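You operate a simulated robot arm through the tools that you are given. There is no shell and no other tool. Be economical: measure what you need, move in short steps, check, and stop when the job is done.

You are at the controls of a simulated robot arm. One attempt, no reset.

## Task
Put the card that says "fern" from the top of the tile bench on the back of the ware table and the card marked "CONE 6" on top of the pink basin. Put one of the wooden sticks from the top of the tile bench on the clay lump on the top of the bucket bench. Put the green-rimmed cup on top of the white wiping block. Take the jug from the top of the glazing bench and put it on the top of the sieve bench. Take the purple scrub pad from the top of the bucket bench and leave it on the top of the glazing bench. Take the beaker that says "rust" from the top of the mill bench and put it on the top of the blue wheel. Put the tall post from the top of the mill bench on the top of the wooden rack. Any order will do. Set down upright: green-rimmed cup, jug, beaker.

Only the result counts: the job must be done as asked and must still hold three seconds after the hand-in. Knocking over, shifting, dropping, spilling or breaking anything else fails it.

## Robot
A 7-joint arm with a four-finger gripper on a trunk, on a base that drives. Base frame: it is fixed to the floor where the robot stands at the start and does not move with it; the origin is under the middle of the robot, x ahead of it, y to its left, z up; the surface under the hand at the start is at about z = 800. Lengths are in mm, angles in degrees, forces in N, time in s.
Its first joint turns from -69.0 to 172.0 degrees. Places, roughly: back of the ware table (24x26 cm) [-3160, -1780, 660]; beaker [250, 4000, 750]; card [750, -250, 750]; clay lump (6x5x3 cm) [-700, 2100, 500]; green-rimmed cup [-250, -750, 750]; jug [-2000, 500, 750]; pink basin (23x23x6 cm) [600, -500, 800]; scrub pad [-500, 2250, 500]; tall post [250, 4250, 750]; top of the blue wheel [-1500, 1000, 900]; top of the glazing bench [-1800, 400, 800]; top of the sieve bench [-2100, 5100, 800]; top of the wooden rack (17x56 cm) [-2600, 4260, 920]; wiping block (10x7x4 cm) [500, -900, 800]; wooden stick (2x2x11 cm) [400, 0, 900]. Payload 3.67 kg.
The TCP is the grasp point between the finger pads, 28 mm short of the fingertips. In the tool frame z runs along the fingers and y along their closing line. Largest opening 112 mm; the body of the gripper starts 73 mm behind the TCP.
Orientation is told as [roll, pitch, yaw] about the base's x, y, z axes, in that order, counted from this pose: with the fingers straight down and closing along the base's y, the tool's x points along the base's -x, its y along +y and its z along -z.

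## Interface
- The arm moves only by the tool play_rows. Its argument "steps" is a list of rows, each an object (a shift or turn left out is 0, a gripper value left out holds the last) with "delta_pos": the shift along the tool's x, y, z in mm, a list of three; "turn": the turn, a rotation vector about the tool's x, y, z in degrees, a list of three. In form: [{"delta_pos": [dx, dy, dz], "turn": [rx, ry, rz]}, ...]. A call has 1 to 12 rows; each row shifts and turns the commanded pose from where the row before left it, along the tool's axes as they then stand. "hand" is the opening, from 0 (shut) to 1 (fully open), set as the call begins (left out, the last holds). Each row takes 0.2 s and may step no farther than 50 mm and 8.6 degrees from the row before; otherwise, or with a gripper value out of range, the whole call is refused. Where a pose cannot be reached the arm comes as near as it can. A force on the tool above 40 N (or 10 N above the force at the start of the call, whichever is more), or a blocked arm, ends the call early, and 0.2 s more pass. The fingers move at their own pace and stop on an object; they squeeze with about 23 N. The grip force told is the motor's: it shows also when the fingers shut on nothing. Time passes only in rows, and 0.2 s behind the last, so rows that do not move let the fingers close. It gives the time, the measured TCP pose, the force on the tool (base axes), the opening and the grip force at its end, in the units of the frame above (readings bear some noise), with the torque about the TCP (base axes, N m) and any sound that the robot's microphone picked up.
- Cameras (640 x 400 px; columns grow to the right, rows downward): "scene" is now at [105.9, -62.2, 1311.9]; the picture's right is [-0.74, -0.68, -0.00], its down [-0.44, 0.48, -0.76] and it looks along [0.51, -0.56, -0.65] (base axes); focal length 214 px, centre (320, 200). "wrist" rides on the gripper at [60, -18, -104] in the tool frame; the picture's right is [0.29, 0.96, 0.00], its down [-0.80, 0.24, -0.55] and it looks along [-0.53, 0.16, 0.83] (tool axes); focal length 234 px, centre (320, 200). There is no depth. A picture from a camera that has moved, and an enlarged one, comes with that camera's place and axes in the base frame and with its lens.
- snapshot(camera): a new picture of that camera. No time passes.
- raise_lower(by): slides the trunk up (or, below 0, down) by that many mm; the arm and the scene camera ride with it, the base frame stays. It gives what a move gives, with no picture.
- drive_base(legs): drives the robot by 1 to 6 legs, each [ahead, turn to the left] in mm and degrees, along the robot's own axes; the way and the turn of a leg run together, so that a leg with both is an arc; at most 1500 mm and 180 degrees a leg. The arm and the cameras ride along, it lands a little off, and it stops where it bumps. It gives what a move gives.
- turn_head(pan, tilt): turns the head with the scene camera to pan (to the left, within 86 degrees either way) and tilt (down, from -29 to 69), counted from straight ahead of the robot. It gives what a move gives.
- enlarge(camera, box): a new picture of the part [left, top, right, bottom] of that camera's present view, enlarged. No time passes.
- finish_job(): hands the job in; it is judged then, once.

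Work in short steps. Places have to be worked out from the pictures, the camera data and where the tool is seen: move nearer, look again, correct. Check each grasp and each placing, and mend what went wrong. You have 483 turns and 216 pictures in all, those below and enlarged ones among them. Open the gripper and draw the arm clear of the work before you hand the job in, unless the task says otherwise; then end with one line.

The tools are called after "Call:" as name(argument=value, ...) on one line, values as JSON. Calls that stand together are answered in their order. play_rows: Moves the arm, as the interface text tells. Its arguments: {"type":"object","properties":{"steps":{"type":"array","items":{"type":"object","properties":{"delta_pos":{"type":"array","items":{"type":"number"}},"turn":{"type":"array","items":{"type":"number"}}}}},"hand":{"type":"number"}},"required":["steps"]} The other tools are called the same way: raise_lower (by) slides the trunk up or down; drive_base (legs) drives the base; turn_head (pan, tilt) turns the head that bears the scene camera; snapshot (camera) takes a picture; enlarge (camera, box) takes an enlarged picture of a part of a camera's view; finish_job () hands the job in.

At the start:

```text
t: 0.0
ee_pos: [655.2, -590.1, 1128.2]
orientation: [0.0, -0.1, 0.0]
wrist_force: [0.2, -0.1, -0.4]
torque: [0.01, 0.0, -0.02]
gripper_width: 112.0
grasp_force: 0.0
trunk travel left (down, up): [-450.0, 390.0]
robot x, y, heading: [-3.0, 0.2, 0.1]
head pan, tilt: [-47.4, 40.5]
```

scene: 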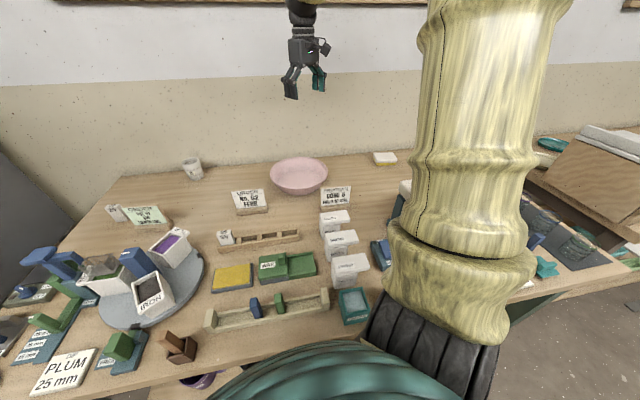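
wrist: 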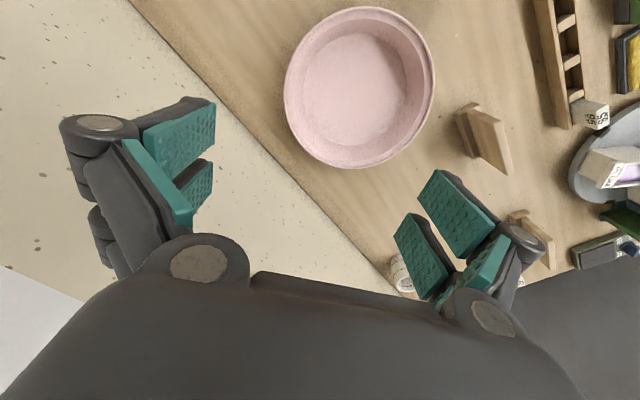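

The scene shows the tile bench with basin and cards. I enlarge it to read the cards.

Call:
enlarge(camera="scene", box=[180, 140, 420, 290])

Call:
enlarge(camera="scene", box=[0, 190, 240, 400])

Call:
turn_head(pan=-10, tilt=45)

Call:
snapshot(camera="scene")

```text
2.67 times, centred on (300, 215) of scene
camera zoom: at [105.9, -62.2, 1311.9], right [-0.74, -0.68, 0.0], down [-0.44, 0.48, -0.76], along [0.51, -0.56, -0.65], focal length 572 px, centre (373, 160)
```

zoom: 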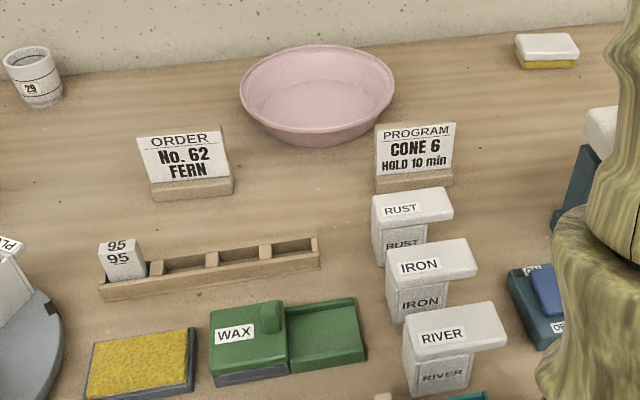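

```text
1.90 times, centred on (120, 295) of scene
camera zoom: at [105.9, -62.2, 1311.9], right [-0.74, -0.68, 0.0], down [-0.44, 0.48, -0.76], along [0.51, -0.56, -0.65], focal length 408 px, centre (701, 19)
```

zoom: 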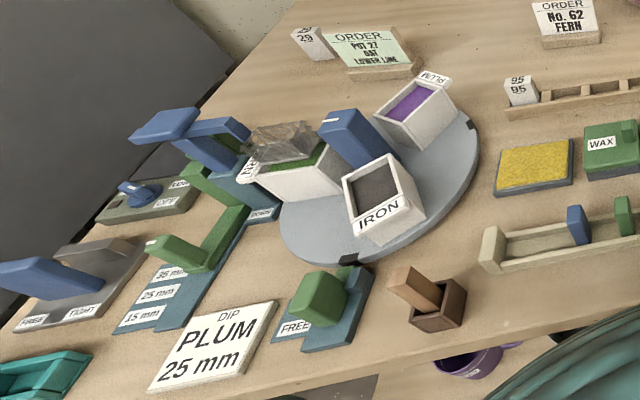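

```text
t: 1.0
ee_pos: [655.1, -588.7, 1127.0]
orientation: [0.1, -0.1, 0.1]
wrist_force: [0.7, 0.1, -0.4]
torque: [0.02, 0.01, -0.01]
gripper_width: 112.1
grasp_force: 0.0
trunk travel left (down, up): [-450.0, 390.0]
robot x, y, heading: [1.9, -2.7, -0.3]
head pan, tilt: [-10.0, 45.0]
```

```text
211 pictures are left
camera scene: at [128.7, -14.1, 1305.4], right [-0.17, -0.98, 0.0], down [-0.7, 0.12, -0.71], along [0.7, -0.12, -0.71], focal length 214 px, centre (320, 200)
```

scene: 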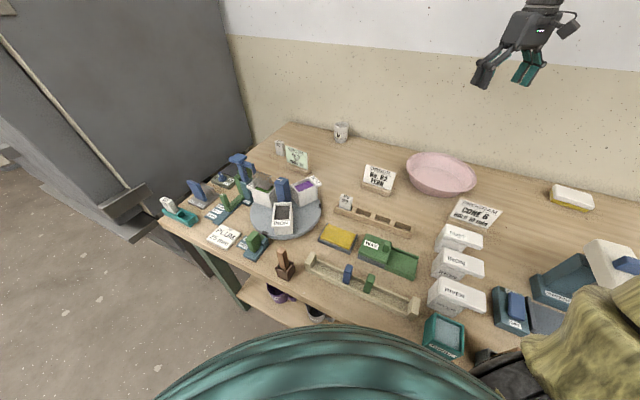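

The scene shows fern and CONE 6 cards in small wooden stands. I look closer from the wrist.

Call:
enlarge(camera="wrist", box=[430, 60, 640, 290])

Call:
turn_head(pan=-80, tilt=35)

Call:
snapshot(camera="scene")

```text
1.74 times, centred on (535, 175) of wrist
camera zoom: at [595.8, -607.0, 1231.0], right [-0.29, 0.96, 0.0], down [0.8, 0.24, 0.55], along [0.53, 0.16, -0.83], focal length 407 px, centre (-54, 244)
```

zoom: 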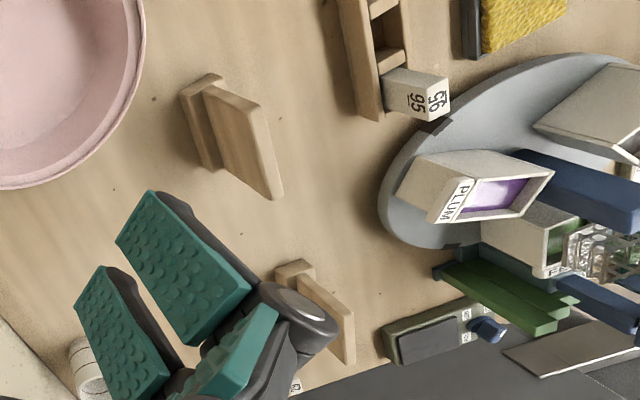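

```text
t: 2.5
ee_pos: [655.4, -588.9, 1128.2]
orientation: [0.0, -0.1, 0.1]
wrist_force: [0.0, 0.3, 0.3]
torque: [-0.02, -0.01, 0.02]
gripper_width: 111.9
grasp_force: 0.1
trunk travel left (down, up): [-450.0, 390.0]
robot x, y, heading: [0.5, 2.8, -0.2]
head pan, tilt: [-80.0, 35.0]
```

```text
209 pictures are left
camera scene: at [64.0, -86.6, 1320.2], right [-0.98, -0.17, 0.0], down [-0.1, 0.57, -0.82], along [0.14, -0.81, -0.57], focal length 214 px, centre (320, 200)
```

scene: 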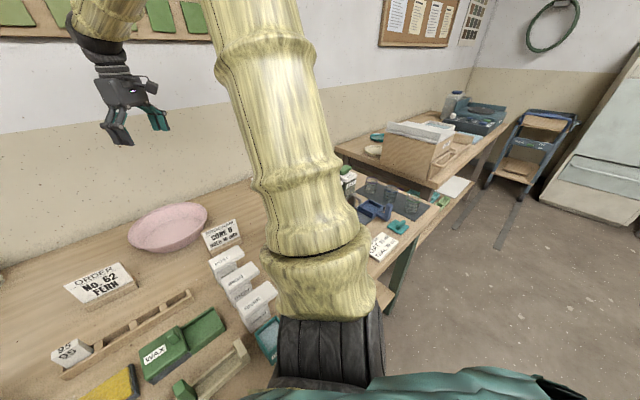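

CONE 6 stand judged at about (435,-505), width along (-.64,-.77), leaning away from the robot. I move the hand above it and yaw +50.

Call:
play_rows(steps=[{"delta_pos": [39, 13, 25]}, {"delta_pos": [39, 13, 25]}, {"delta_pos": [39, 13, 25]}, {"delta_pos": [39, 13, 25]}, {"delta_pos": [39, 13, 25]}, {"turn": [0, 0, -8.4]}, {"turn": [0, 0, -8.4]}, {"turn": [0, 0, -8.4]}, {"turn": [0, 0, -8.4]}, {"turn": [0, 0, -8.4]}, {"turn": [0, 0, -8.4]}], hand=1)

Call:
snapshot(camera="wrist")

```text
t: 4.8
ee_pos: [459.8, -524.6, 1001.4]
orientation: [-0.1, 0.0, 50.5]
wrist_force: [-0.8, 0.2, -0.1]
torque: [-0.01, 0.01, 0.01]
gripper_width: 112.0
grasp_force: 0.1
trunk travel left (down, up): [-450.0, 390.0]
robot x, y, heading: [-2.6, -1.7, -0.1]
head pan, tilt: [-80.0, 35.0]
```

```text
208 pictures are left
camera wrist: at [436.5, -581.6, 1105.7], right [-0.92, 0.39, 0.0], down [0.32, 0.77, 0.55], along [0.21, 0.51, -0.83], focal length 234 px, centre (320, 200)
```

wrist: 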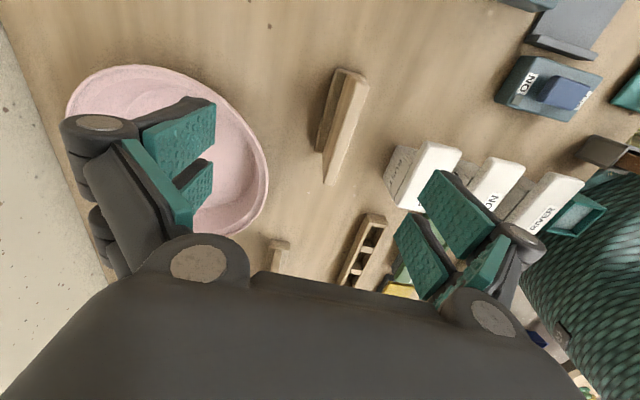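

The card is just ahead between the fingers. I enlarge to see its shape and lean.

Call:
enlarge(camera="wrist", box=[260, 40, 420, 220])

```text
2.22 times, centred on (340, 130) of wrist
camera zoom: at [436.5, -581.6, 1105.7], right [-0.92, 0.39, 0.0], down [0.32, 0.77, 0.55], along [0.21, 0.51, -0.83], focal length 520 px, centre (276, 356)
```

zoom: 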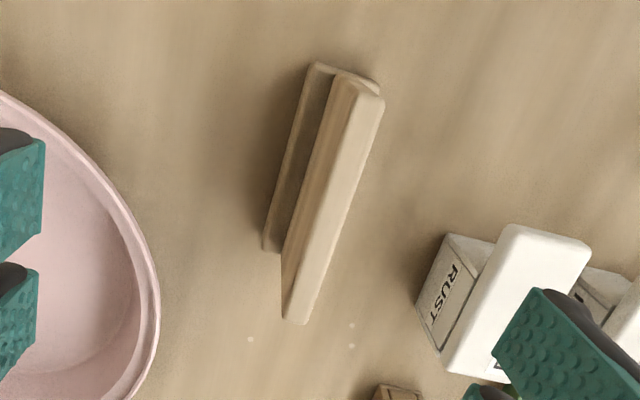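

Slab centre about (444,-508), top z≈892, nearly upright, line at 55.8°. Align above it and look.

Call:
play_rows(steps=[{"turn": [0, 0, -5.2]}, {"delta_pos": [-5, 23, 20]}, {"delta_pos": [0, 0, 40]}])

Call:
snapshot(camera="wrist")

```text
t: 5.7
ee_pos: [444.9, -511.1, 939.7]
orientation: [0.1, -0.2, 55.7]
wrist_force: [-0.4, -1.0, -0.2]
torque: [0.04, 0.05, -0.01]
gripper_width: 111.6
grasp_force: 0.1
trunk travel left (down, up): [-450.0, 390.0]
robot x, y, heading: [0.7, -1.4, 0.2]
head pan, tilt: [-80.0, 35.0]
```

```text
206 pictures are left
camera wrist: at [426.6, -570.8, 1043.0], right [-0.95, 0.3, 0.0], down [0.25, 0.79, 0.56], along [0.17, 0.53, -0.83], focal length 234 px, centre (320, 200)
```

wrist: 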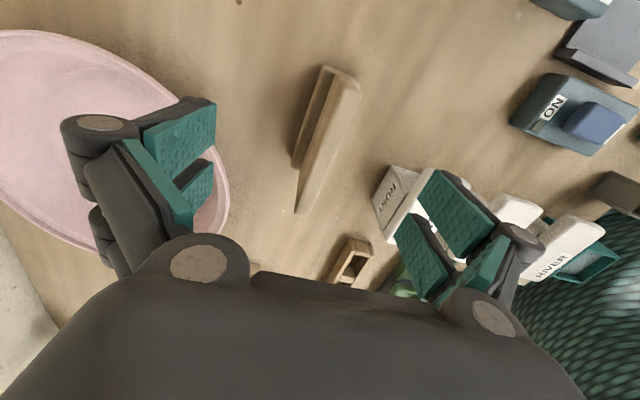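

Triangulated: slab top z≈889, centre (445.6,-508), length 99. Half close to clear the RUST box, then descend to grip.

Call:
play_rows(steps=[{"delta_pos": [-3, 1, 0]}, {}, {"delta_pos": [0, 0, 40]}, {"delta_pos": [0, 0, 40]}], hand=0.5)

Call:
snapshot(camera="wrist")

```text
t: 6.7
ee_pos: [447.1, -504.0, 859.5]
orientation: [-0.1, 0.0, 55.5]
wrist_force: [0.2, -0.2, 1.0]
torque: [-0.01, 0.01, 0.02]
gripper_width: 56.0
grasp_force: 0.0
trunk travel left (down, up): [-450.0, 390.0]
robot x, y, heading: [1.4, 1.2, -0.1]
head pan, tilt: [-80.0, 35.0]
```

```text
205 pictures are left
camera wrist: at [428.5, -562.9, 964.1], right [-0.95, 0.3, 0.0], down [0.25, 0.79, 0.55], along [0.17, 0.53, -0.83], focal length 234 px, centre (320, 200)
```

wrist: 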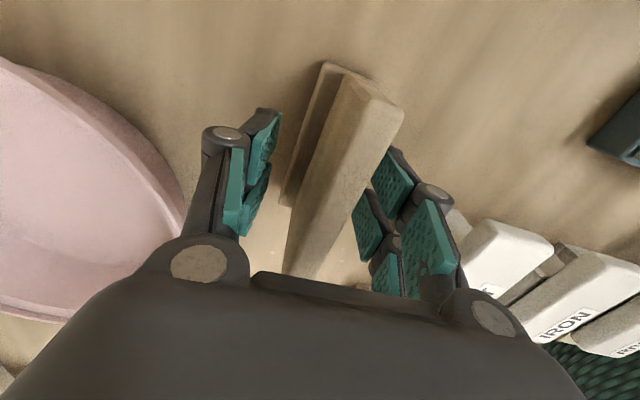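

The slab is between the fingers and clear of the box. Close and lift.

Call:
play_rows(steps=[{}, {}, {}], hand=0)

Call:
play_rows(steps=[{"delta_pos": [0, 0, -30]}, {"delta_pos": [0, 0, -40]}, {"delta_pos": [0, 0, -40]}])

Call:
snapshot(camera="wrist")

```text
t: 7.5
ee_pos: [446.7, -503.4, 860.7]
orientation: [-0.1, 0.0, 55.6]
wrist_force: [-0.2, 0.4, 0.4]
torque: [-0.02, 0.03, -0.01]
gripper_width: 12.8
grasp_force: 22.9
trunk travel left (down, up): [-450.0, 390.0]
robot x, y, heading: [2.4, -2.7, -0.0]
head pan, tilt: [-80.0, 35.0]
```

```text
t: 8.2
ee_pos: [443.6, -503.1, 973.5]
orientation: [-0.1, 0.0, 55.6]
wrist_force: [0.3, 0.1, -1.1]
torque: [-0.02, -0.01, 0.01]
gripper_width: 12.6
grasp_force: 23.2
trunk travel left (down, up): [-450.0, 390.0]
robot x, y, heading: [2.1, -1.6, -0.1]
head pan, tilt: [-80.0, 35.0]
```

```text
204 pictures are left
camera wrist: at [424.6, -562.4, 1077.4], right [-0.95, 0.3, 0.0], down [0.25, 0.79, 0.55], along [0.17, 0.53, -0.83], focal length 234 px, centre (320, 200)
```

wrist: 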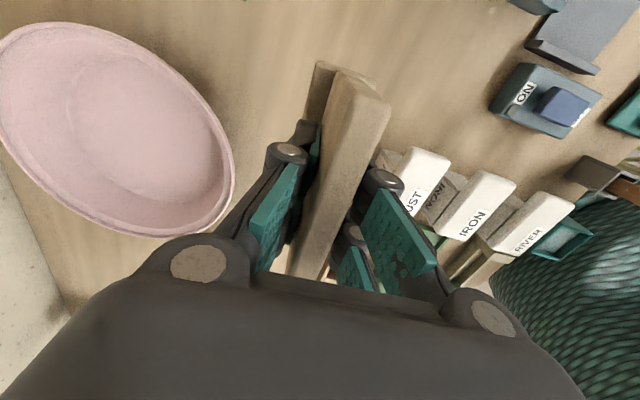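

Card held. Basin centre judged at (630,-547). Move over it.

Call:
play_rows(steps=[{"delta_pos": [-17, -44.5, 0]}, {"delta_pos": [-17, -44.5, 0]}, {"delta_pos": [-17, -44.5, 0]}, {"delta_pos": [-17, -44.5, 0]}])

Call:
snapshot(camera="wrist")

```text
t: 9.2
ee_pos: [629.9, -548.3, 970.4]
orientation: [0.0, -0.2, 55.5]
wrist_force: [1.1, -0.4, -1.2]
torque: [-0.01, -0.01, -0.01]
gripper_width: 12.7
grasp_force: 23.1
trunk travel left (down, up): [-450.0, 390.0]
robot x, y, heading: [-2.5, -4.6, 0.1]
head pan, tilt: [-80.0, 35.0]
```

```text
203 pictures are left
camera wrist: at [611.9, -607.9, 1073.7], right [-0.95, 0.3, 0.0], down [0.25, 0.79, 0.55], along [0.17, 0.53, -0.83], focal length 234 px, centre (320, 200)
```

wrist: 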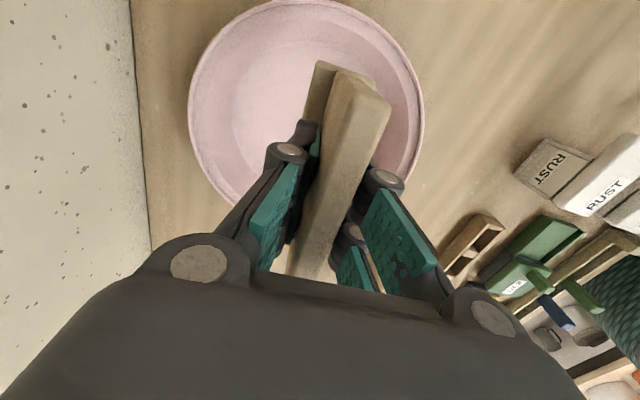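

Better rim fit gives the basin centre (647,-532). Shift and descend until nearly in contact.

Call:
play_rows(steps=[{"delta_pos": [-23, -5, 0]}, {"delta_pos": [0, 0, 40]}, {"delta_pos": [0, 0, 40]}, {"delta_pos": [0, 0, 8]}, {"delta_pos": [0, 0, 4]}])

Call:
snapshot(camera="wrist")

```text
t: 10.1
ee_pos: [647.6, -531.5, 901.3]
orientation: [-0.7, -0.1, 55.7]
wrist_force: [-4.5, 4.1, 24.6]
torque: [0.03, 0.45, -0.01]
gripper_width: 12.9
grasp_force: 22.7
trunk travel left (down, up): [-450.0, 390.0]
robot x, y, heading: [2.0, -2.7, 0.0]
head pan, tilt: [-80.0, 35.0]
stopped in row 4: the force on the tool passed its limit at 70 N (the readings are from after the stop); the commanded pose is now the measured one
```

```text
202 pictures are left
camera wrist: at [627.8, -589.9, 1004.8], right [-0.95, 0.3, -0.01], down [0.25, 0.8, 0.55], along [0.18, 0.52, -0.83], focal length 234 px, centre (320, 200)
```

wrist: 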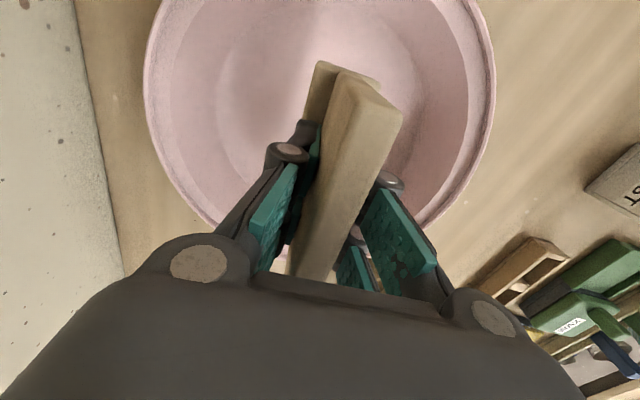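

Contact came at TCP z 901, higher than expected, evenly loaded. I look from the scene camera.

Call:
turn_head(pan=-45, tilt=35)

Call:
enlarge(camera="scene", box=[200, 80, 400, 240])

```text
t: 11.1
ee_pos: [647.2, -530.0, 900.8]
orientation: [-0.7, -0.2, 55.7]
wrist_force: [4.4, -2.7, 44.1]
torque: [-0.07, 0.09, 0.01]
gripper_width: 12.7
grasp_force: 23.1
trunk travel left (down, up): [-450.0, 390.0]
robot x, y, heading: [-1.0, -1.1, 0.0]
head pan, tilt: [-45.0, 35.0]
```

```text
2.50 times, centred on (300, 160) of scene
camera zoom: at [108.3, -59.9, 1320.8], right [-0.71, -0.71, 0.0], down [-0.4, 0.4, -0.82], along [0.58, -0.58, -0.57], focal length 536 px, centre (370, 300)
```

zoom: 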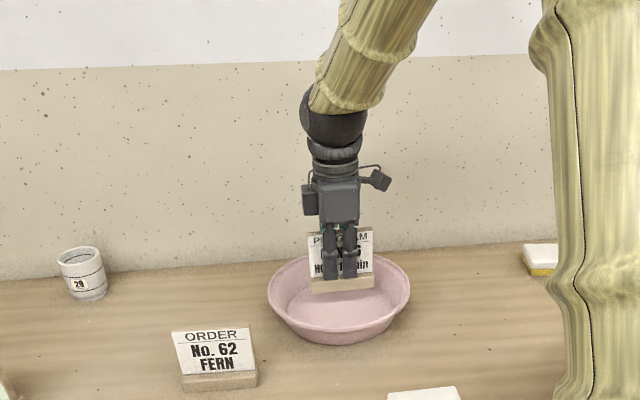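

The card sits in the same grip pose as on the table, so its base lies flat on the basin's floor. Release gently.

Call:
play_rows(steps=[{}, {}], hand=0.3)

Call:
enlarge(camera="scene", box=[240, 120, 360, 220])

Call:
snapshot(camera="wrist")

```text
t: 11.7
ee_pos: [646.6, -529.8, 898.5]
orientation: [-0.5, -0.1, 55.7]
wrist_force: [0.9, 1.7, 38.4]
torque: [-0.02, 0.02, 0.0]
gripper_width: 36.9
grasp_force: 13.6
trunk travel left (down, up): [-450.0, 390.0]
robot x, y, heading: [-3.2, 0.2, -0.1]
head pan, tilt: [-45.0, 35.0]
```

```text
4.00 times, centred on (300, 170) of scene
camera zoom: at [109.4, -60.4, 1320.4], right [-0.71, -0.71, 0.0], down [-0.4, 0.4, -0.82], along [0.58, -0.58, -0.57], focal length 858 px, centre (400, 320)
```

zoom: 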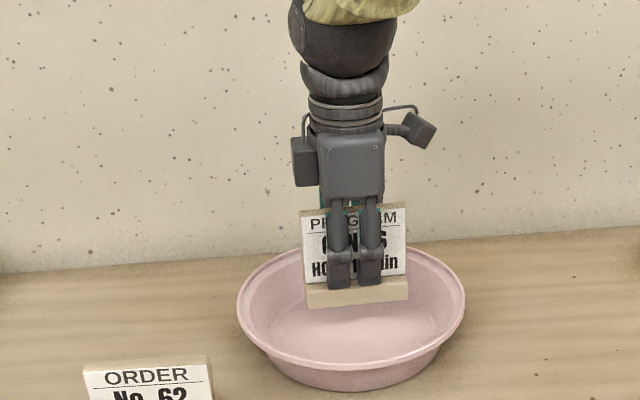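

```text
199 pictures are left
camera wrist: at [627.6, -589.6, 1002.2], right [-0.95, 0.3, -0.01], down [0.25, 0.8, 0.55], along [0.17, 0.52, -0.83], focal length 234 px, centre (320, 200)
```

wrist: 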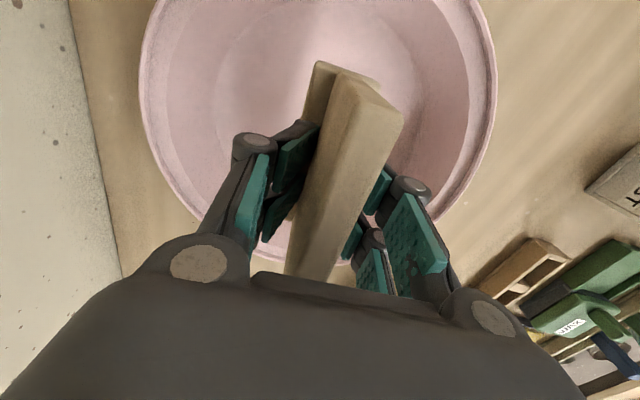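

The fingertips seem to press on the stand's base. I raise slowly with the hand opened wider and check.

Call:
play_rows(steps=[{"delta_pos": [0, 0, -10]}, {"delta_pos": [0, 0, -10]}])

Call:
enlarge(camera="scene", box=[240, 120, 360, 220])

```text
t: 12.3
ee_pos: [646.8, -531.5, 916.9]
orientation: [-0.4, 0.0, 55.7]
wrist_force: [0.5, -0.1, 0.0]
torque: [-0.01, 0.0, -0.01]
gripper_width: 33.7
grasp_force: 0.0
trunk travel left (down, up): [-450.0, 390.0]
robot x, y, heading: [0.1, -0.7, -0.1]
head pan, tilt: [-45.0, 35.0]
```

```text
4.00 times, centred on (300, 170) of scene
camera zoom: at [110.7, -61.6, 1320.0], right [-0.71, -0.71, 0.0], down [-0.41, 0.41, -0.82], along [0.58, -0.58, -0.57], focal length 858 px, centre (400, 320)
```

zoom: 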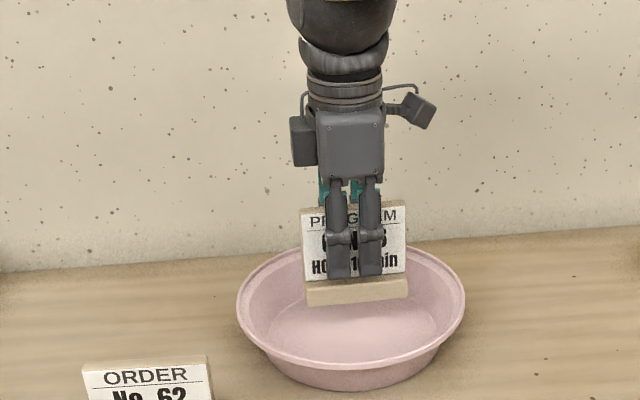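

Card stands by itself, no force. Raise clear.

Call:
play_rows(steps=[{"delta_pos": [0, 0, -40]}, {"delta_pos": [0, 0, -40]}, {"delta_pos": [0, 0, -40]}], hand=1)

Call:
snapshot(camera="wrist")

Call:
snapshot(camera="scene")

```text
t: 13.1
ee_pos: [646.3, -531.6, 1040.8]
orientation: [-0.7, 0.0, 55.6]
wrist_force: [0.2, 0.3, 0.5]
torque: [-0.07, 0.0, 0.01]
gripper_width: 111.9
grasp_force: 0.1
trunk travel left (down, up): [-450.0, 390.0]
robot x, y, heading: [2.0, 2.1, -0.0]
head pan, tilt: [-45.0, 35.0]
```

```text
197 pictures are left
camera wrist: at [627.1, -590.5, 1143.7], right [-0.95, 0.3, -0.01], down [0.25, 0.8, 0.55], along [0.18, 0.52, -0.83], focal length 234 px, centre (320, 200)
```

wrist: 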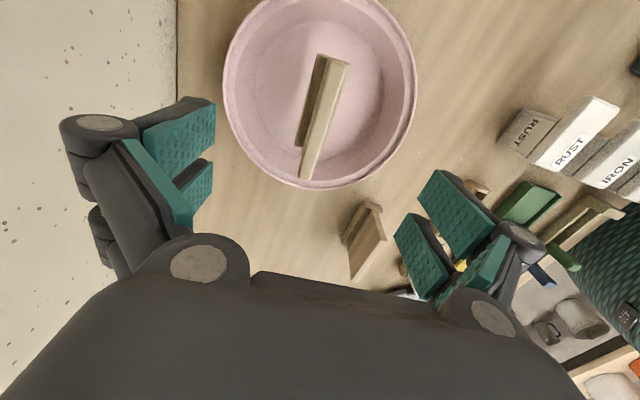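

```text
196 pictures are left
camera scene: at [110.1, -61.2, 1320.3], right [-0.71, -0.71, 0.0], down [-0.41, 0.41, -0.82], along [0.58, -0.58, -0.57], focal length 214 px, centre (320, 200)
```

scene: 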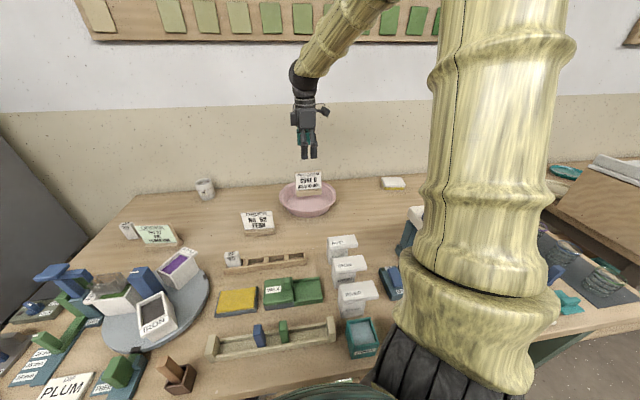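

CONE 6 stands in the basin. Now I survey the surroundings, starting to the right.

Call:
turn_head(pan=-86, tilt=35)

Call:
snapshot(camera="scene")

Call:
turn_head(pan=80, tilt=20)

Call:
snapshot(camera="scene")

```text
t: 14.2
ee_pos: [647.5, -532.0, 1038.3]
orientation: [-0.5, -0.1, 55.6]
wrist_force: [0.6, 0.4, -0.2]
torque: [-0.03, -0.01, 0.0]
gripper_width: 112.0
grasp_force: 0.1
trunk travel left (down, up): [-450.0, 390.0]
robot x, y, heading: [2.2, -3.5, -0.0]
head pan, tilt: [-85.9, 35.0]
```

```text
195 pictures are left
camera scene: at [54.9, -87.8, 1320.2], right [-1.0, -0.07, 0.0], down [-0.04, 0.57, -0.82], along [0.06, -0.82, -0.57], focal length 214 px, centre (320, 200)
```

scene: 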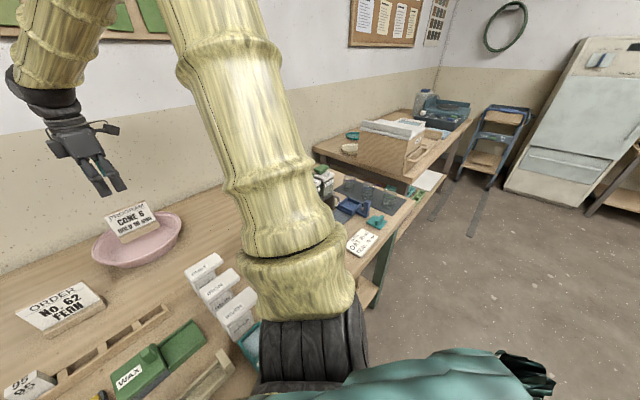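

```text
t: 16.7
ee_pos: [646.8, -532.4, 1038.6]
orientation: [-0.6, -0.1, 55.6]
wrist_force: [-0.3, -0.9, -0.5]
torque: [0.01, 0.04, -0.01]
gripper_width: 112.1
grasp_force: 0.0
trunk travel left (down, up): [-450.0, 390.0]
robot x, y, heading: [-1.4, 0.8, -0.1]
head pan, tilt: [80.0, 20.0]
```

```text
194 pictures are left
camera scene: at [64.9, 91.8, 1344.2], right [0.98, -0.17, 0.0], down [-0.06, -0.34, -0.94], along [0.16, 0.93, -0.34], focal length 214 px, centre (320, 200)
```

scene: 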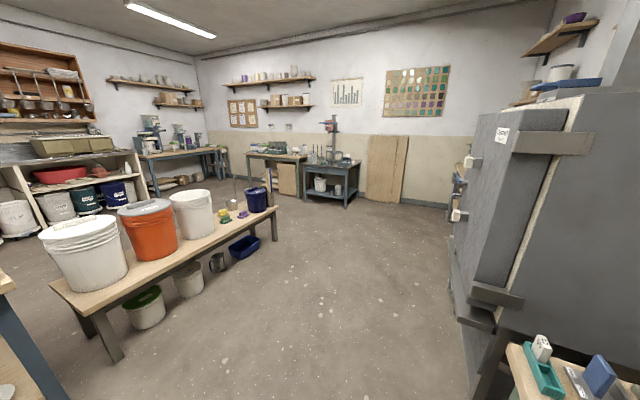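

The bench edge runs at about 55°; the robot stands ~270 mm from it. I look closer at the cup area.

Call:
turn_head(pan=-86, tilt=40)

Call:
enlarge(camera="scene", box=[300, 70, 480, 250])

```text
t: 19.3
ee_pos: [647.6, -532.6, 1039.2]
orientation: [-0.5, -0.1, 55.7]
wrist_force: [-0.2, -0.1, 0.6]
torque: [-0.02, 0.02, 0.01]
gripper_width: 112.0
grasp_force: 0.0
trunk travel left (down, up): [-450.0, 390.0]
robot x, y, heading: [-0.2, 1.2, -0.1]
head pan, tilt: [-85.9, 40.0]
```

```text
2.22 times, centred on (390, 160) of scene
camera zoom: at [54.7, -84.7, 1312.7], right [-1.0, -0.07, 0.0], down [-0.05, 0.64, -0.77], along [0.05, -0.76, -0.64], focal length 477 px, centre (164, 289)
```

zoom: 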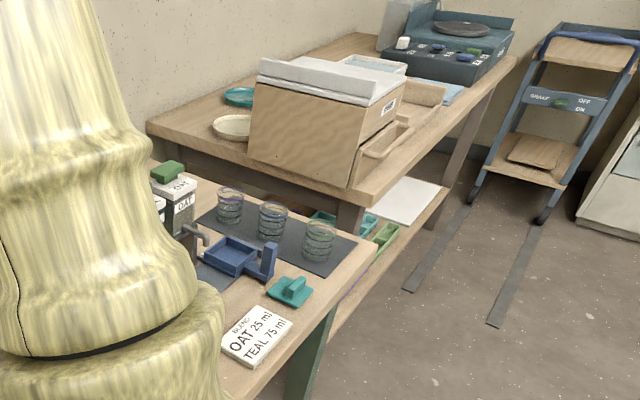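

Third glass cup is near (-174,-800). Tuck the arm in and up, then turn right so that the bench lies on my left.

Call:
play_rows(steps=[{"delta_pos": [-5, 46, -13]}, {"delta_pos": [-5, 46, -13]}, {"delta_pos": [-5, 46, -13]}, {"delta_pos": [-5, 46, -13]}, {"delta_pos": [-5, 46, -13]}, {"delta_pos": [-5, 46, -13]}, {"delta_pos": [-5, 46, -13]}])

Call:
drive_base(legs=[[0, -60], [0, -65.4]])

Call:
turn_head(pan=50, tilt=40)

Call:
snapshot(camera="scene")

```text
t: 21.1
ee_pos: [465.6, -411.2, 1072.1]
orientation: [3.5, -4.7, 54.2]
wrist_force: [-0.7, 0.9, 0.0]
torque: [0.02, -0.03, -0.03]
gripper_width: 111.7
grasp_force: 0.1
out of reach, approached as far as the arm can: row 5, 6, 7
trunk travel left (down, up): [-450.0, 390.0]
robot x, y, heading: [0.4, 1.3, -0.0]
head pan, tilt: [-85.9, 40.0]
stopped in row 7: the arm was blocked; the commanded pose is now the measured one
```

```text
t: 26.9
ee_pos: [-602.4, -148.3, 1071.5]
orientation: [3.4, -4.6, -70.6]
wrist_force: [0.6, 0.0, 0.4]
torque: [-0.02, -0.02, -0.02]
gripper_width: 112.3
grasp_force: 0.0
trunk travel left (down, up): [-450.0, 390.0]
robot x, y, heading: [-2.1, 0.4, -124.6]
head pan, tilt: [-85.9, 40.0]
```

```text
t: 29.1
ee_pos: [-602.6, -147.0, 1070.2]
orientation: [3.5, -4.7, -70.6]
wrist_force: [-0.2, -0.2, 0.0]
torque: [0.02, -0.02, -0.01]
gripper_width: 112.0
grasp_force: 0.0
trunk travel left (down, up): [-450.0, 390.0]
robot x, y, heading: [-1.6, 1.8, -124.7]
head pan, tilt: [50.0, 40.0]
```

```text
192 pictures are left
camera scene: at [-109.6, -71.4, 1312.8], right [-0.37, 0.93, 0.0], down [0.6, 0.24, -0.77], along [-0.71, -0.28, -0.64], focal length 214 px, centre (320, 200)
```

scene: 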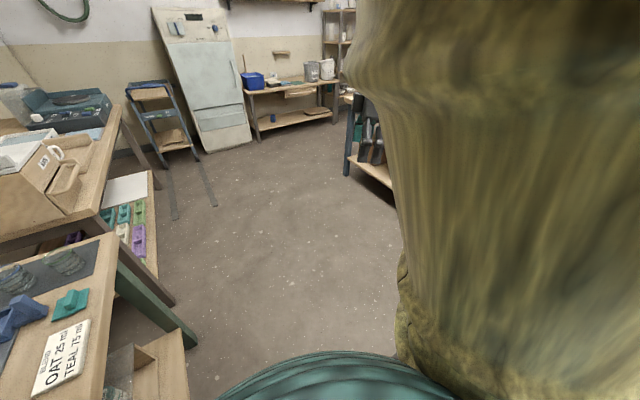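

The camera pose looks odd for pan 50; take it again.

Call:
snapshot(camera="scene")

```text
191 pictures are left
camera scene: at [-109.6, -71.4, 1312.8], right [-0.37, 0.93, 0.0], down [0.6, 0.24, -0.77], along [-0.71, -0.28, -0.64], focal length 214 px, centre (320, 200)
```

scene: 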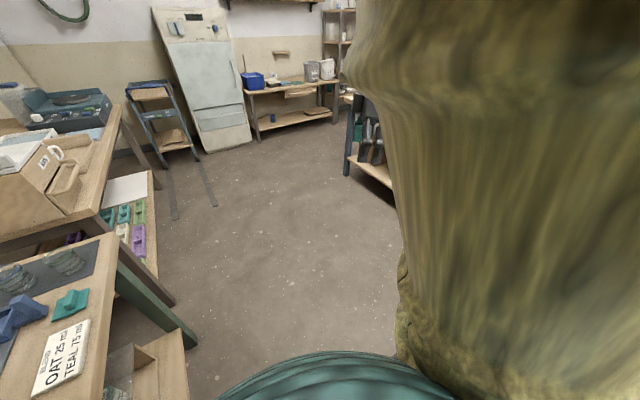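

Gaze is about 34° right of heading though 50 left was asked. Try turning the head again.

Call:
turn_head(pan=80, tilt=40)

Call:
snapshot(camera="scene")

```text
t: 30.1
ee_pos: [-602.5, -148.3, 1071.1]
orientation: [3.6, -4.6, -70.6]
wrist_force: [-0.1, 0.1, -0.8]
torque: [0.01, 0.0, -0.02]
gripper_width: 111.9
grasp_force: 0.0
trunk travel left (down, up): [-450.0, 390.0]
robot x, y, heading: [-0.5, -2.1, -124.4]
head pan, tilt: [80.0, 40.0]
```

```text
190 pictures are left
camera scene: at [-109.5, -71.5, 1312.7], right [-0.37, 0.93, 0.0], down [0.6, 0.24, -0.77], along [-0.71, -0.28, -0.64], focal length 214 px, centre (320, 200)
```

scene: 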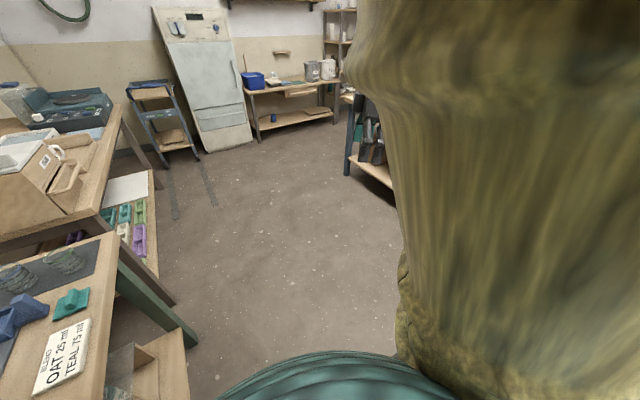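

The head seems blocked by the tucked arm. I level the hand and swing the arm around the front to the bench side.

Call:
play_rows(steps=[{"turn": [3.5, 4.7, 0], "delta_pos": [-40, 11, 0]}, {"delta_pos": [-44, 11.2, 0]}, {"delta_pos": [-44, 11.2, 0]}, {"delta_pos": [-44, 11.2, 0]}, {"delta_pos": [-44, 11.2, 0]}, {"delta_pos": [-44, 11.2, 0]}, {"delta_pos": [-44, 11.2, 0]}, {"delta_pos": [-44, 11.2, 0]}])

Call:
snapshot(camera="scene")

```text
t: 31.9
ee_pos: [-458.6, -453.5, 1056.4]
orientation: [2.9, -2.3, -71.7]
wrist_force: [0.9, -0.5, -0.8]
torque: [0.02, 0.0, 0.0]
gripper_width: 112.1
grasp_force: 0.0
out of reach, approached as far as the arm can: row 2, 3, 4, 5
trunk travel left (down, up): [-450.0, 390.0]
robot x, y, heading: [3.2, -1.9, -124.9]
head pan, tilt: [80.0, 40.0]
```

```text
189 pictures are left
camera scene: at [-110.5, -70.7, 1315.6], right [-0.34, 0.94, 0.0], down [0.58, 0.21, -0.79], along [-0.74, -0.27, -0.62], focal length 214 px, centre (320, 200)
```

scene: 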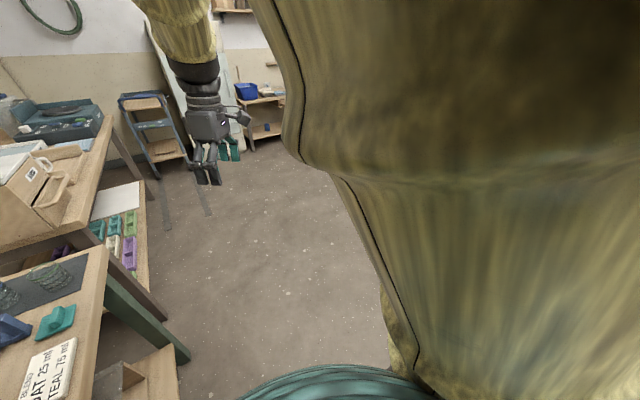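

Continue swinging the hand left over the bench end.

Call:
play_rows(steps=[{"turn": [2.9, 2.3, 0], "delta_pos": [-30, 35, 0]}, {"delta_pos": [-30, 35, 0]}, {"delta_pos": [-30, 35, 0]}, {"delta_pos": [-30, 35, 0]}, {"delta_pos": [-30, 35, 0]}, {"delta_pos": [-30, 35, 0]}, {"delta_pos": [-30, 35, 0]}, {"delta_pos": [-30, 35, 0]}, {"delta_pos": [-30, 35, 0]}, {"delta_pos": [-30, 35, 0]}])

Call:
snapshot(camera="scene")

Call:
snapshot(camera="wrist")

```text
t: 34.3
ee_pos: [-58.0, -640.8, 1087.3]
orientation: [0.6, -3.0, -72.7]
wrist_force: [0.5, 0.1, -0.1]
torque: [-0.02, -0.06, 0.02]
gripper_width: 112.1
grasp_force: 0.1
out of reach, approached as far as the arm can: row 1
trunk travel left (down, up): [-450.0, 390.0]
robot x, y, heading: [-0.2, 1.3, -124.9]
head pan, tilt: [80.0, 40.0]
stopped in row 10: the arm was blocked; the commanded pose is now the measured one
```

```text
188 pictures are left
camera scene: at [-77.4, -111.9, 1314.3], right [-0.84, 0.54, 0.0], down [0.34, 0.53, -0.78], along [-0.42, -0.65, -0.63], focal length 214 px, centre (320, 200)
```

scene: 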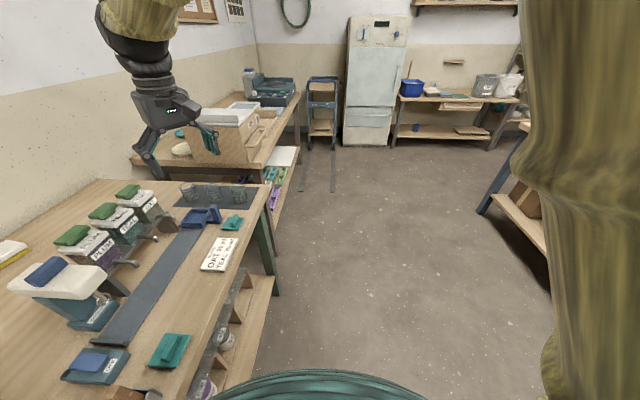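

```text
187 pictures are left
camera wrist: at [-95.1, -583.4, 1187.1], right [0.83, 0.56, -0.01], down [0.45, -0.66, 0.6], along [0.33, -0.5, -0.8], focal length 234 px, centre (320, 200)
```

wrist: 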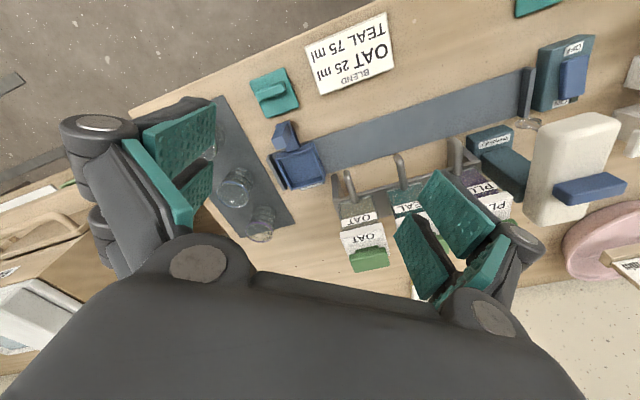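

The head is pushing on the arm; set pan to 0 and enlarge the cups.

Call:
turn_head(pan=0, tilt=40)

Call:
enlarge(camera="wrist", box=[190, 100, 310, 250])

Call:
enlarge(camera="scene", box=[160, 80, 300, 230])

```text
t: 35.8
ee_pos: [-57.2, -641.3, 1086.9]
orientation: [0.4, -3.0, -72.7]
wrist_force: [0.5, 0.7, 0.0]
torque: [0.03, 0.02, -0.01]
gripper_width: 112.1
grasp_force: 0.1
trunk travel left (down, up): [-450.0, 390.0]
robot x, y, heading: [-1.0, 2.1, -124.9]
head pan, tilt: [0.0, 40.0]
```

```text
2.67 times, centred on (250, 175) of wrist
camera zoom: at [-94.2, -583.5, 1187.8], right [0.83, 0.56, -0.01], down [0.45, -0.66, 0.6], along [0.33, -0.5, -0.8], focal length 624 px, centre (507, 267)
```

zoom: 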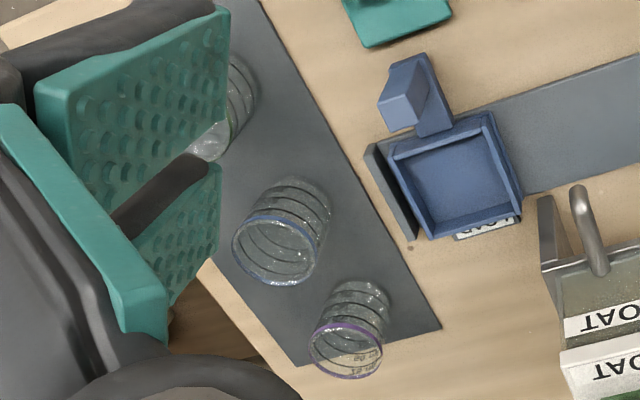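

```text
2.67 times, centred on (230, 155) of scene
camera zoom: at [-78.7, -110.1, 1312.8], right [-0.82, 0.57, 0.0], down [0.37, 0.53, -0.77], along [-0.44, -0.63, -0.64], focal length 572 px, centre (560, 320)
```

zoom: 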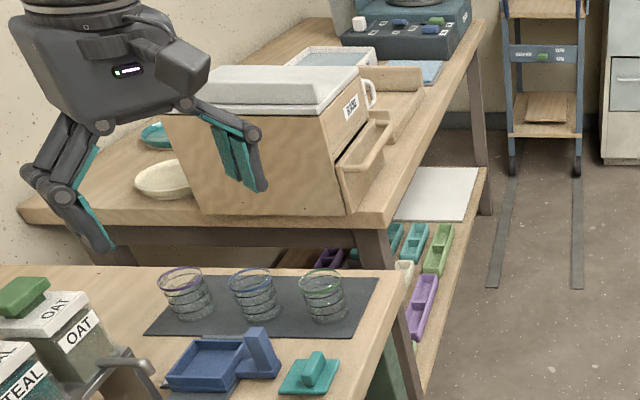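

The third cup (front-most) has the green rim, at about (-169,-798). Level, yaw to close along the bench, and move above it.

Call:
play_rows(steps=[{"turn": [0.4, 3.0, 0]}, {"turn": [0, 0, -7.5]}, {"turn": [0, 0, -7.5]}, {"turn": [0, 0, -7.5]}, {"turn": [0, 0, -7.5]}, {"turn": [0, 0, -7.3]}, {"delta_pos": [0, -39, 16]}, {"delta_pos": [0, -39, 16]}, {"delta_pos": [0, -39, 16]}, {"delta_pos": [0, -39, 16]}, {"delta_pos": [0, -37, 16]}], hand=0.85)

Call:
snapshot(camera="wrist")

```text
t: 38.4
ee_pos: [-191.9, -799.8, 1026.7]
orientation: [0.3, -2.0, -36.9]
wrist_force: [0.0, -0.2, -0.3]
torque: [0.01, -0.03, 0.0]
gripper_width: 95.2
grasp_force: 0.1
trunk travel left (down, up): [-450.0, 390.0]
robot x, y, heading: [1.0, 3.2, -125.1]
head pan, tilt: [0.0, 40.0]
stopped in row 11: the arm was blocked; the commanded pose is now the measured one
```

```text
184 pictures are left
camera wrist: at [-253.4, -775.8, 1128.1], right [0.35, 0.94, 0.0], down [0.76, -0.28, 0.58], along [0.55, -0.21, -0.81], focal length 234 px, centre (320, 200)
```

wrist: 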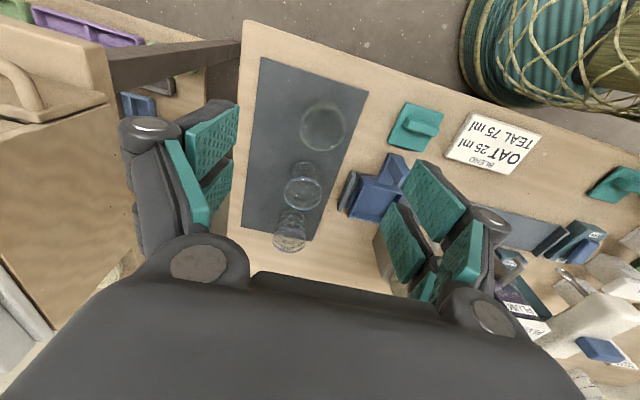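

Blocked again slightly. Check scene view for what the arm touches.

Call:
snapshot(camera="scene")

```text
183 pictures are left
camera scene: at [-79.3, -109.6, 1312.8], right [-0.82, 0.57, 0.0], down [0.37, 0.53, -0.77], along [-0.44, -0.63, -0.64], focal length 214 px, centre (320, 200)
```

scene: 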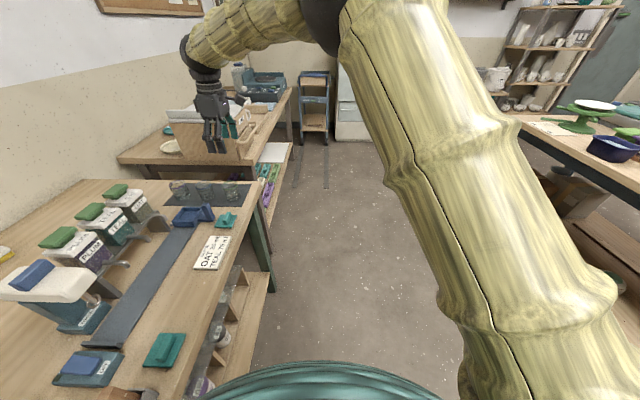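

Arm looks free; correct tilt, centre over the cup and lower some, then look.

Call:
play_rows(steps=[{"turn": [0.3, 2.0, 0], "delta_pos": [-12, 7, 0]}, {"delta_pos": [-11, 7, 10]}, {"delta_pos": [0, 0, 30]}, {"delta_pos": [0, 0, 30]}])

Call:
enlarge(camera="wrist", box=[180, 20, 480, 260])

```text
t: 39.6
ee_pos: [-201.0, -803.3, 985.6]
orientation: [0.2, -3.2, -39.4]
wrist_force: [-0.1, 0.5, 0.5]
torque: [-0.04, -0.02, -0.03]
gripper_width: 95.0
grasp_force: 0.1
trunk travel left (down, up): [-450.0, 390.0]
robot x, y, heading: [3.0, 1.5, -125.0]
head pan, tilt: [0.0, 40.0]
stopped in row 4: the arm was blocked; the commanded pose is now the measured one
```

```text
1.67 times, centred on (330, 140) of wrist
camera zoom: at [-263.1, -775.5, 1085.6], right [0.39, 0.92, -0.01], down [0.74, -0.3, 0.6], along [0.55, -0.24, -0.8], focal length 390 px, centre (303, 300)
```

zoom: 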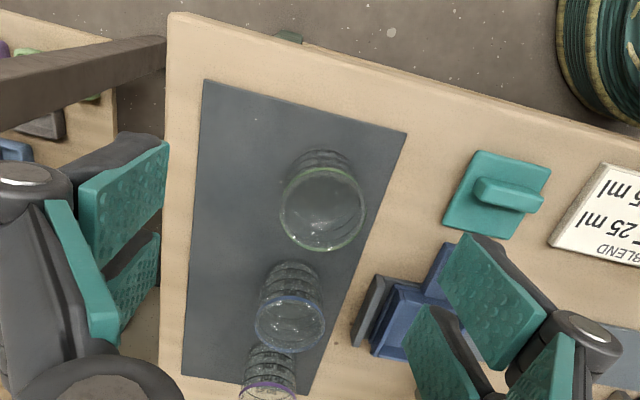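

The arm is mounted at the robot's right and jams reaching left. I'll retreat, and re-park facing the bench, farther off. First raise and swing the arm back to the front.

Call:
play_rows(steps=[{"delta_pos": [10, 0, -40], "turn": [0.2, 3.2, 0]}, {"delta_pos": [20, 0, -40]}, {"delta_pos": [42, 10.7, 0]}, {"delta_pos": [42, 10.7, 0]}, {"delta_pos": [42, 10.7, 0]}, {"delta_pos": [42, 10.7, 0]}, {"delta_pos": [42, 10.7, 0]}, {"delta_pos": [42, 10.7, 0]}, {"delta_pos": [42, 10.7, 0]}, {"delta_pos": [42, 10.7, 0]}, {"delta_pos": [42, 10.7, 0]}])

```text
t: 42.0
ee_pos: [-453.5, -469.3, 1066.4]
orientation: [-0.1, 0.1, -39.1]
wrist_force: [-0.9, 0.9, -0.4]
torque: [-0.05, -0.02, 0.02]
gripper_width: 95.3
grasp_force: 0.0
trunk travel left (down, up): [-450.0, 390.0]
robot x, y, heading: [1.5, -3.2, -125.0]
head pan, tilt: [0.0, 40.0]
```

Arm free again. Turn right and drive away diagonally.

Call:
drive_base(legs=[[0, -24.8], [604, 0]])

Call:
drive_base(legs=[[0, 114.4]])

Call:
snapshot(camera="scene")

```text
t: 46.7
ee_pos: [-1122.8, -537.9, 1065.6]
orientation: [-0.1, 0.2, -64.0]
wrist_force: [0.9, -0.6, 0.4]
torque: [0.02, -0.01, 0.0]
gripper_width: 95.2
grasp_force: 0.0
trunk travel left (down, up): [-450.0, 390.0]
robot x, y, heading: [-514.2, -300.7, -149.4]
head pan, tilt: [0.0, 40.0]
```

```text
t: 51.8
ee_pos: [-56.2, -765.1, 1066.0]
orientation: [-0.1, 0.1, 49.3]
wrist_force: [0.1, 0.8, 0.3]
torque: [0.0, -0.01, -0.01]
gripper_width: 95.1
grasp_force: 0.1
trunk travel left (down, up): [-450.0, 390.0]
robot x, y, heading: [-515.0, -299.4, -36.5]
head pan, tilt: [0.0, 40.0]
```

```text
181 pictures are left
camera scene: at [-407.5, -380.2, 1312.7], right [-0.59, -0.81, 0.0], down [-0.52, 0.38, -0.77], along [0.62, -0.45, -0.64], focal length 214 px, centre (320, 200)
```

scene: 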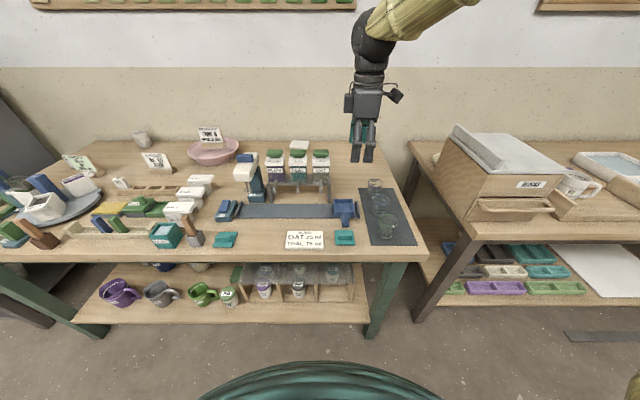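

Excellent view; arm is in its natural zone. Yaw to -35 (closing along the bench edge) and approach above the cup.

Call:
play_rows(steps=[{"turn": [0, 0, 8.4]}, {"turn": [0, 0, 8.4]}, {"turn": [0, 0, 8.4]}, {"turn": [0, 0, 8.4]}, {"turn": [0, 0, 8.4]}, {"turn": [0, 0, 8.4]}, {"turn": [0, 0, 8.4]}, {"turn": [0, 0, 8.4]}, {"turn": [0, 0, 8.4]}, {"turn": [0, 0, 8.4]}])

Call:
play_rows(steps=[{"delta_pos": [23, -33, 20]}, {"delta_pos": [23, -33, 20]}, {"delta_pos": [23, -32, 20]}, {"delta_pos": [0, 0, 30]}])

Call:
snapshot(camera="wrist")

```text
t: 54.0
ee_pos: [-56.1, -764.6, 1066.9]
orientation: [-0.2, -0.1, -34.8]
wrist_force: [-0.1, -0.2, 0.8]
torque: [0.0, 0.02, -0.02]
gripper_width: 95.1
grasp_force: 0.0
trunk travel left (down, up): [-450.0, 390.0]
robot x, y, heading: [-517.4, -300.8, -36.5]
head pan, tilt: [0.0, 40.0]
```

```text
t: 55.0
ee_pos: [-165.1, -800.7, 977.7]
orientation: [-0.7, 0.0, -34.6]
wrist_force: [1.5, 1.7, -0.2]
torque: [-0.12, 0.13, -0.02]
gripper_width: 95.1
grasp_force: 0.1
trunk travel left (down, up): [-450.0, 390.0]
robot x, y, heading: [-516.5, -297.8, -36.6]
head pan, tilt: [0.0, 40.0]
```

```text
180 pictures are left
camera wrist: at [-223.9, -780.7, 1081.0], right [0.31, 0.95, -0.01], down [0.79, -0.25, 0.55], along [0.52, -0.18, -0.83], focal length 234 px, centre (320, 200)
```

wrist: 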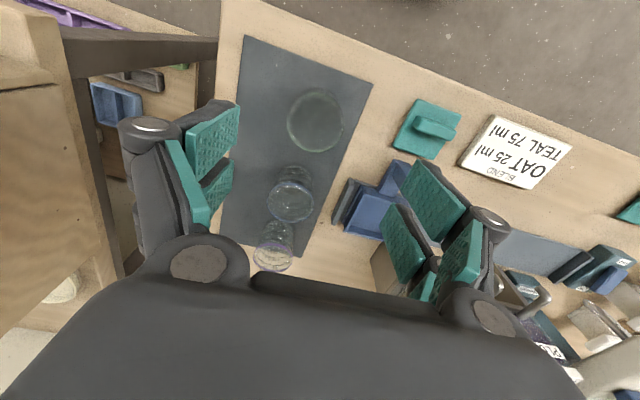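

Rim centre at (-172,-804). Centre and descend around the cup.

Call:
play_rows(steps=[{"delta_pos": [4, -6.5, 30], "turn": [0.7, 0, 0]}, {"delta_pos": [0, 0, 35]}, {"delta_pos": [0, 0, 35]}, {"delta_pos": [0, 0, 32]}])

Call:
snapshot(camera="wrist")

```text
t: 56.0
ee_pos: [-177.6, -810.3, 842.8]
orientation: [-0.9, -0.1, -34.8]
wrist_force: [0.8, 0.3, 0.1]
torque: [0.02, -0.02, 0.01]
gripper_width: 95.1
grasp_force: 0.2
trunk travel left (down, up): [-450.0, 390.0]
robot x, y, heading: [-516.1, -304.3, -36.2]
head pan, tilt: [0.0, 40.0]
```

```text
179 pictures are left
camera wrist: at [-236.4, -790.6, 946.5], right [0.31, 0.95, -0.02], down [0.8, -0.25, 0.55], along [0.52, -0.18, -0.83], focal length 234 px, centre (320, 200)
```

wrist: 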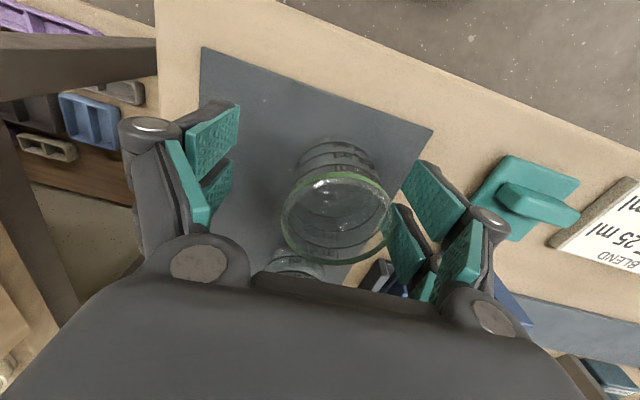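

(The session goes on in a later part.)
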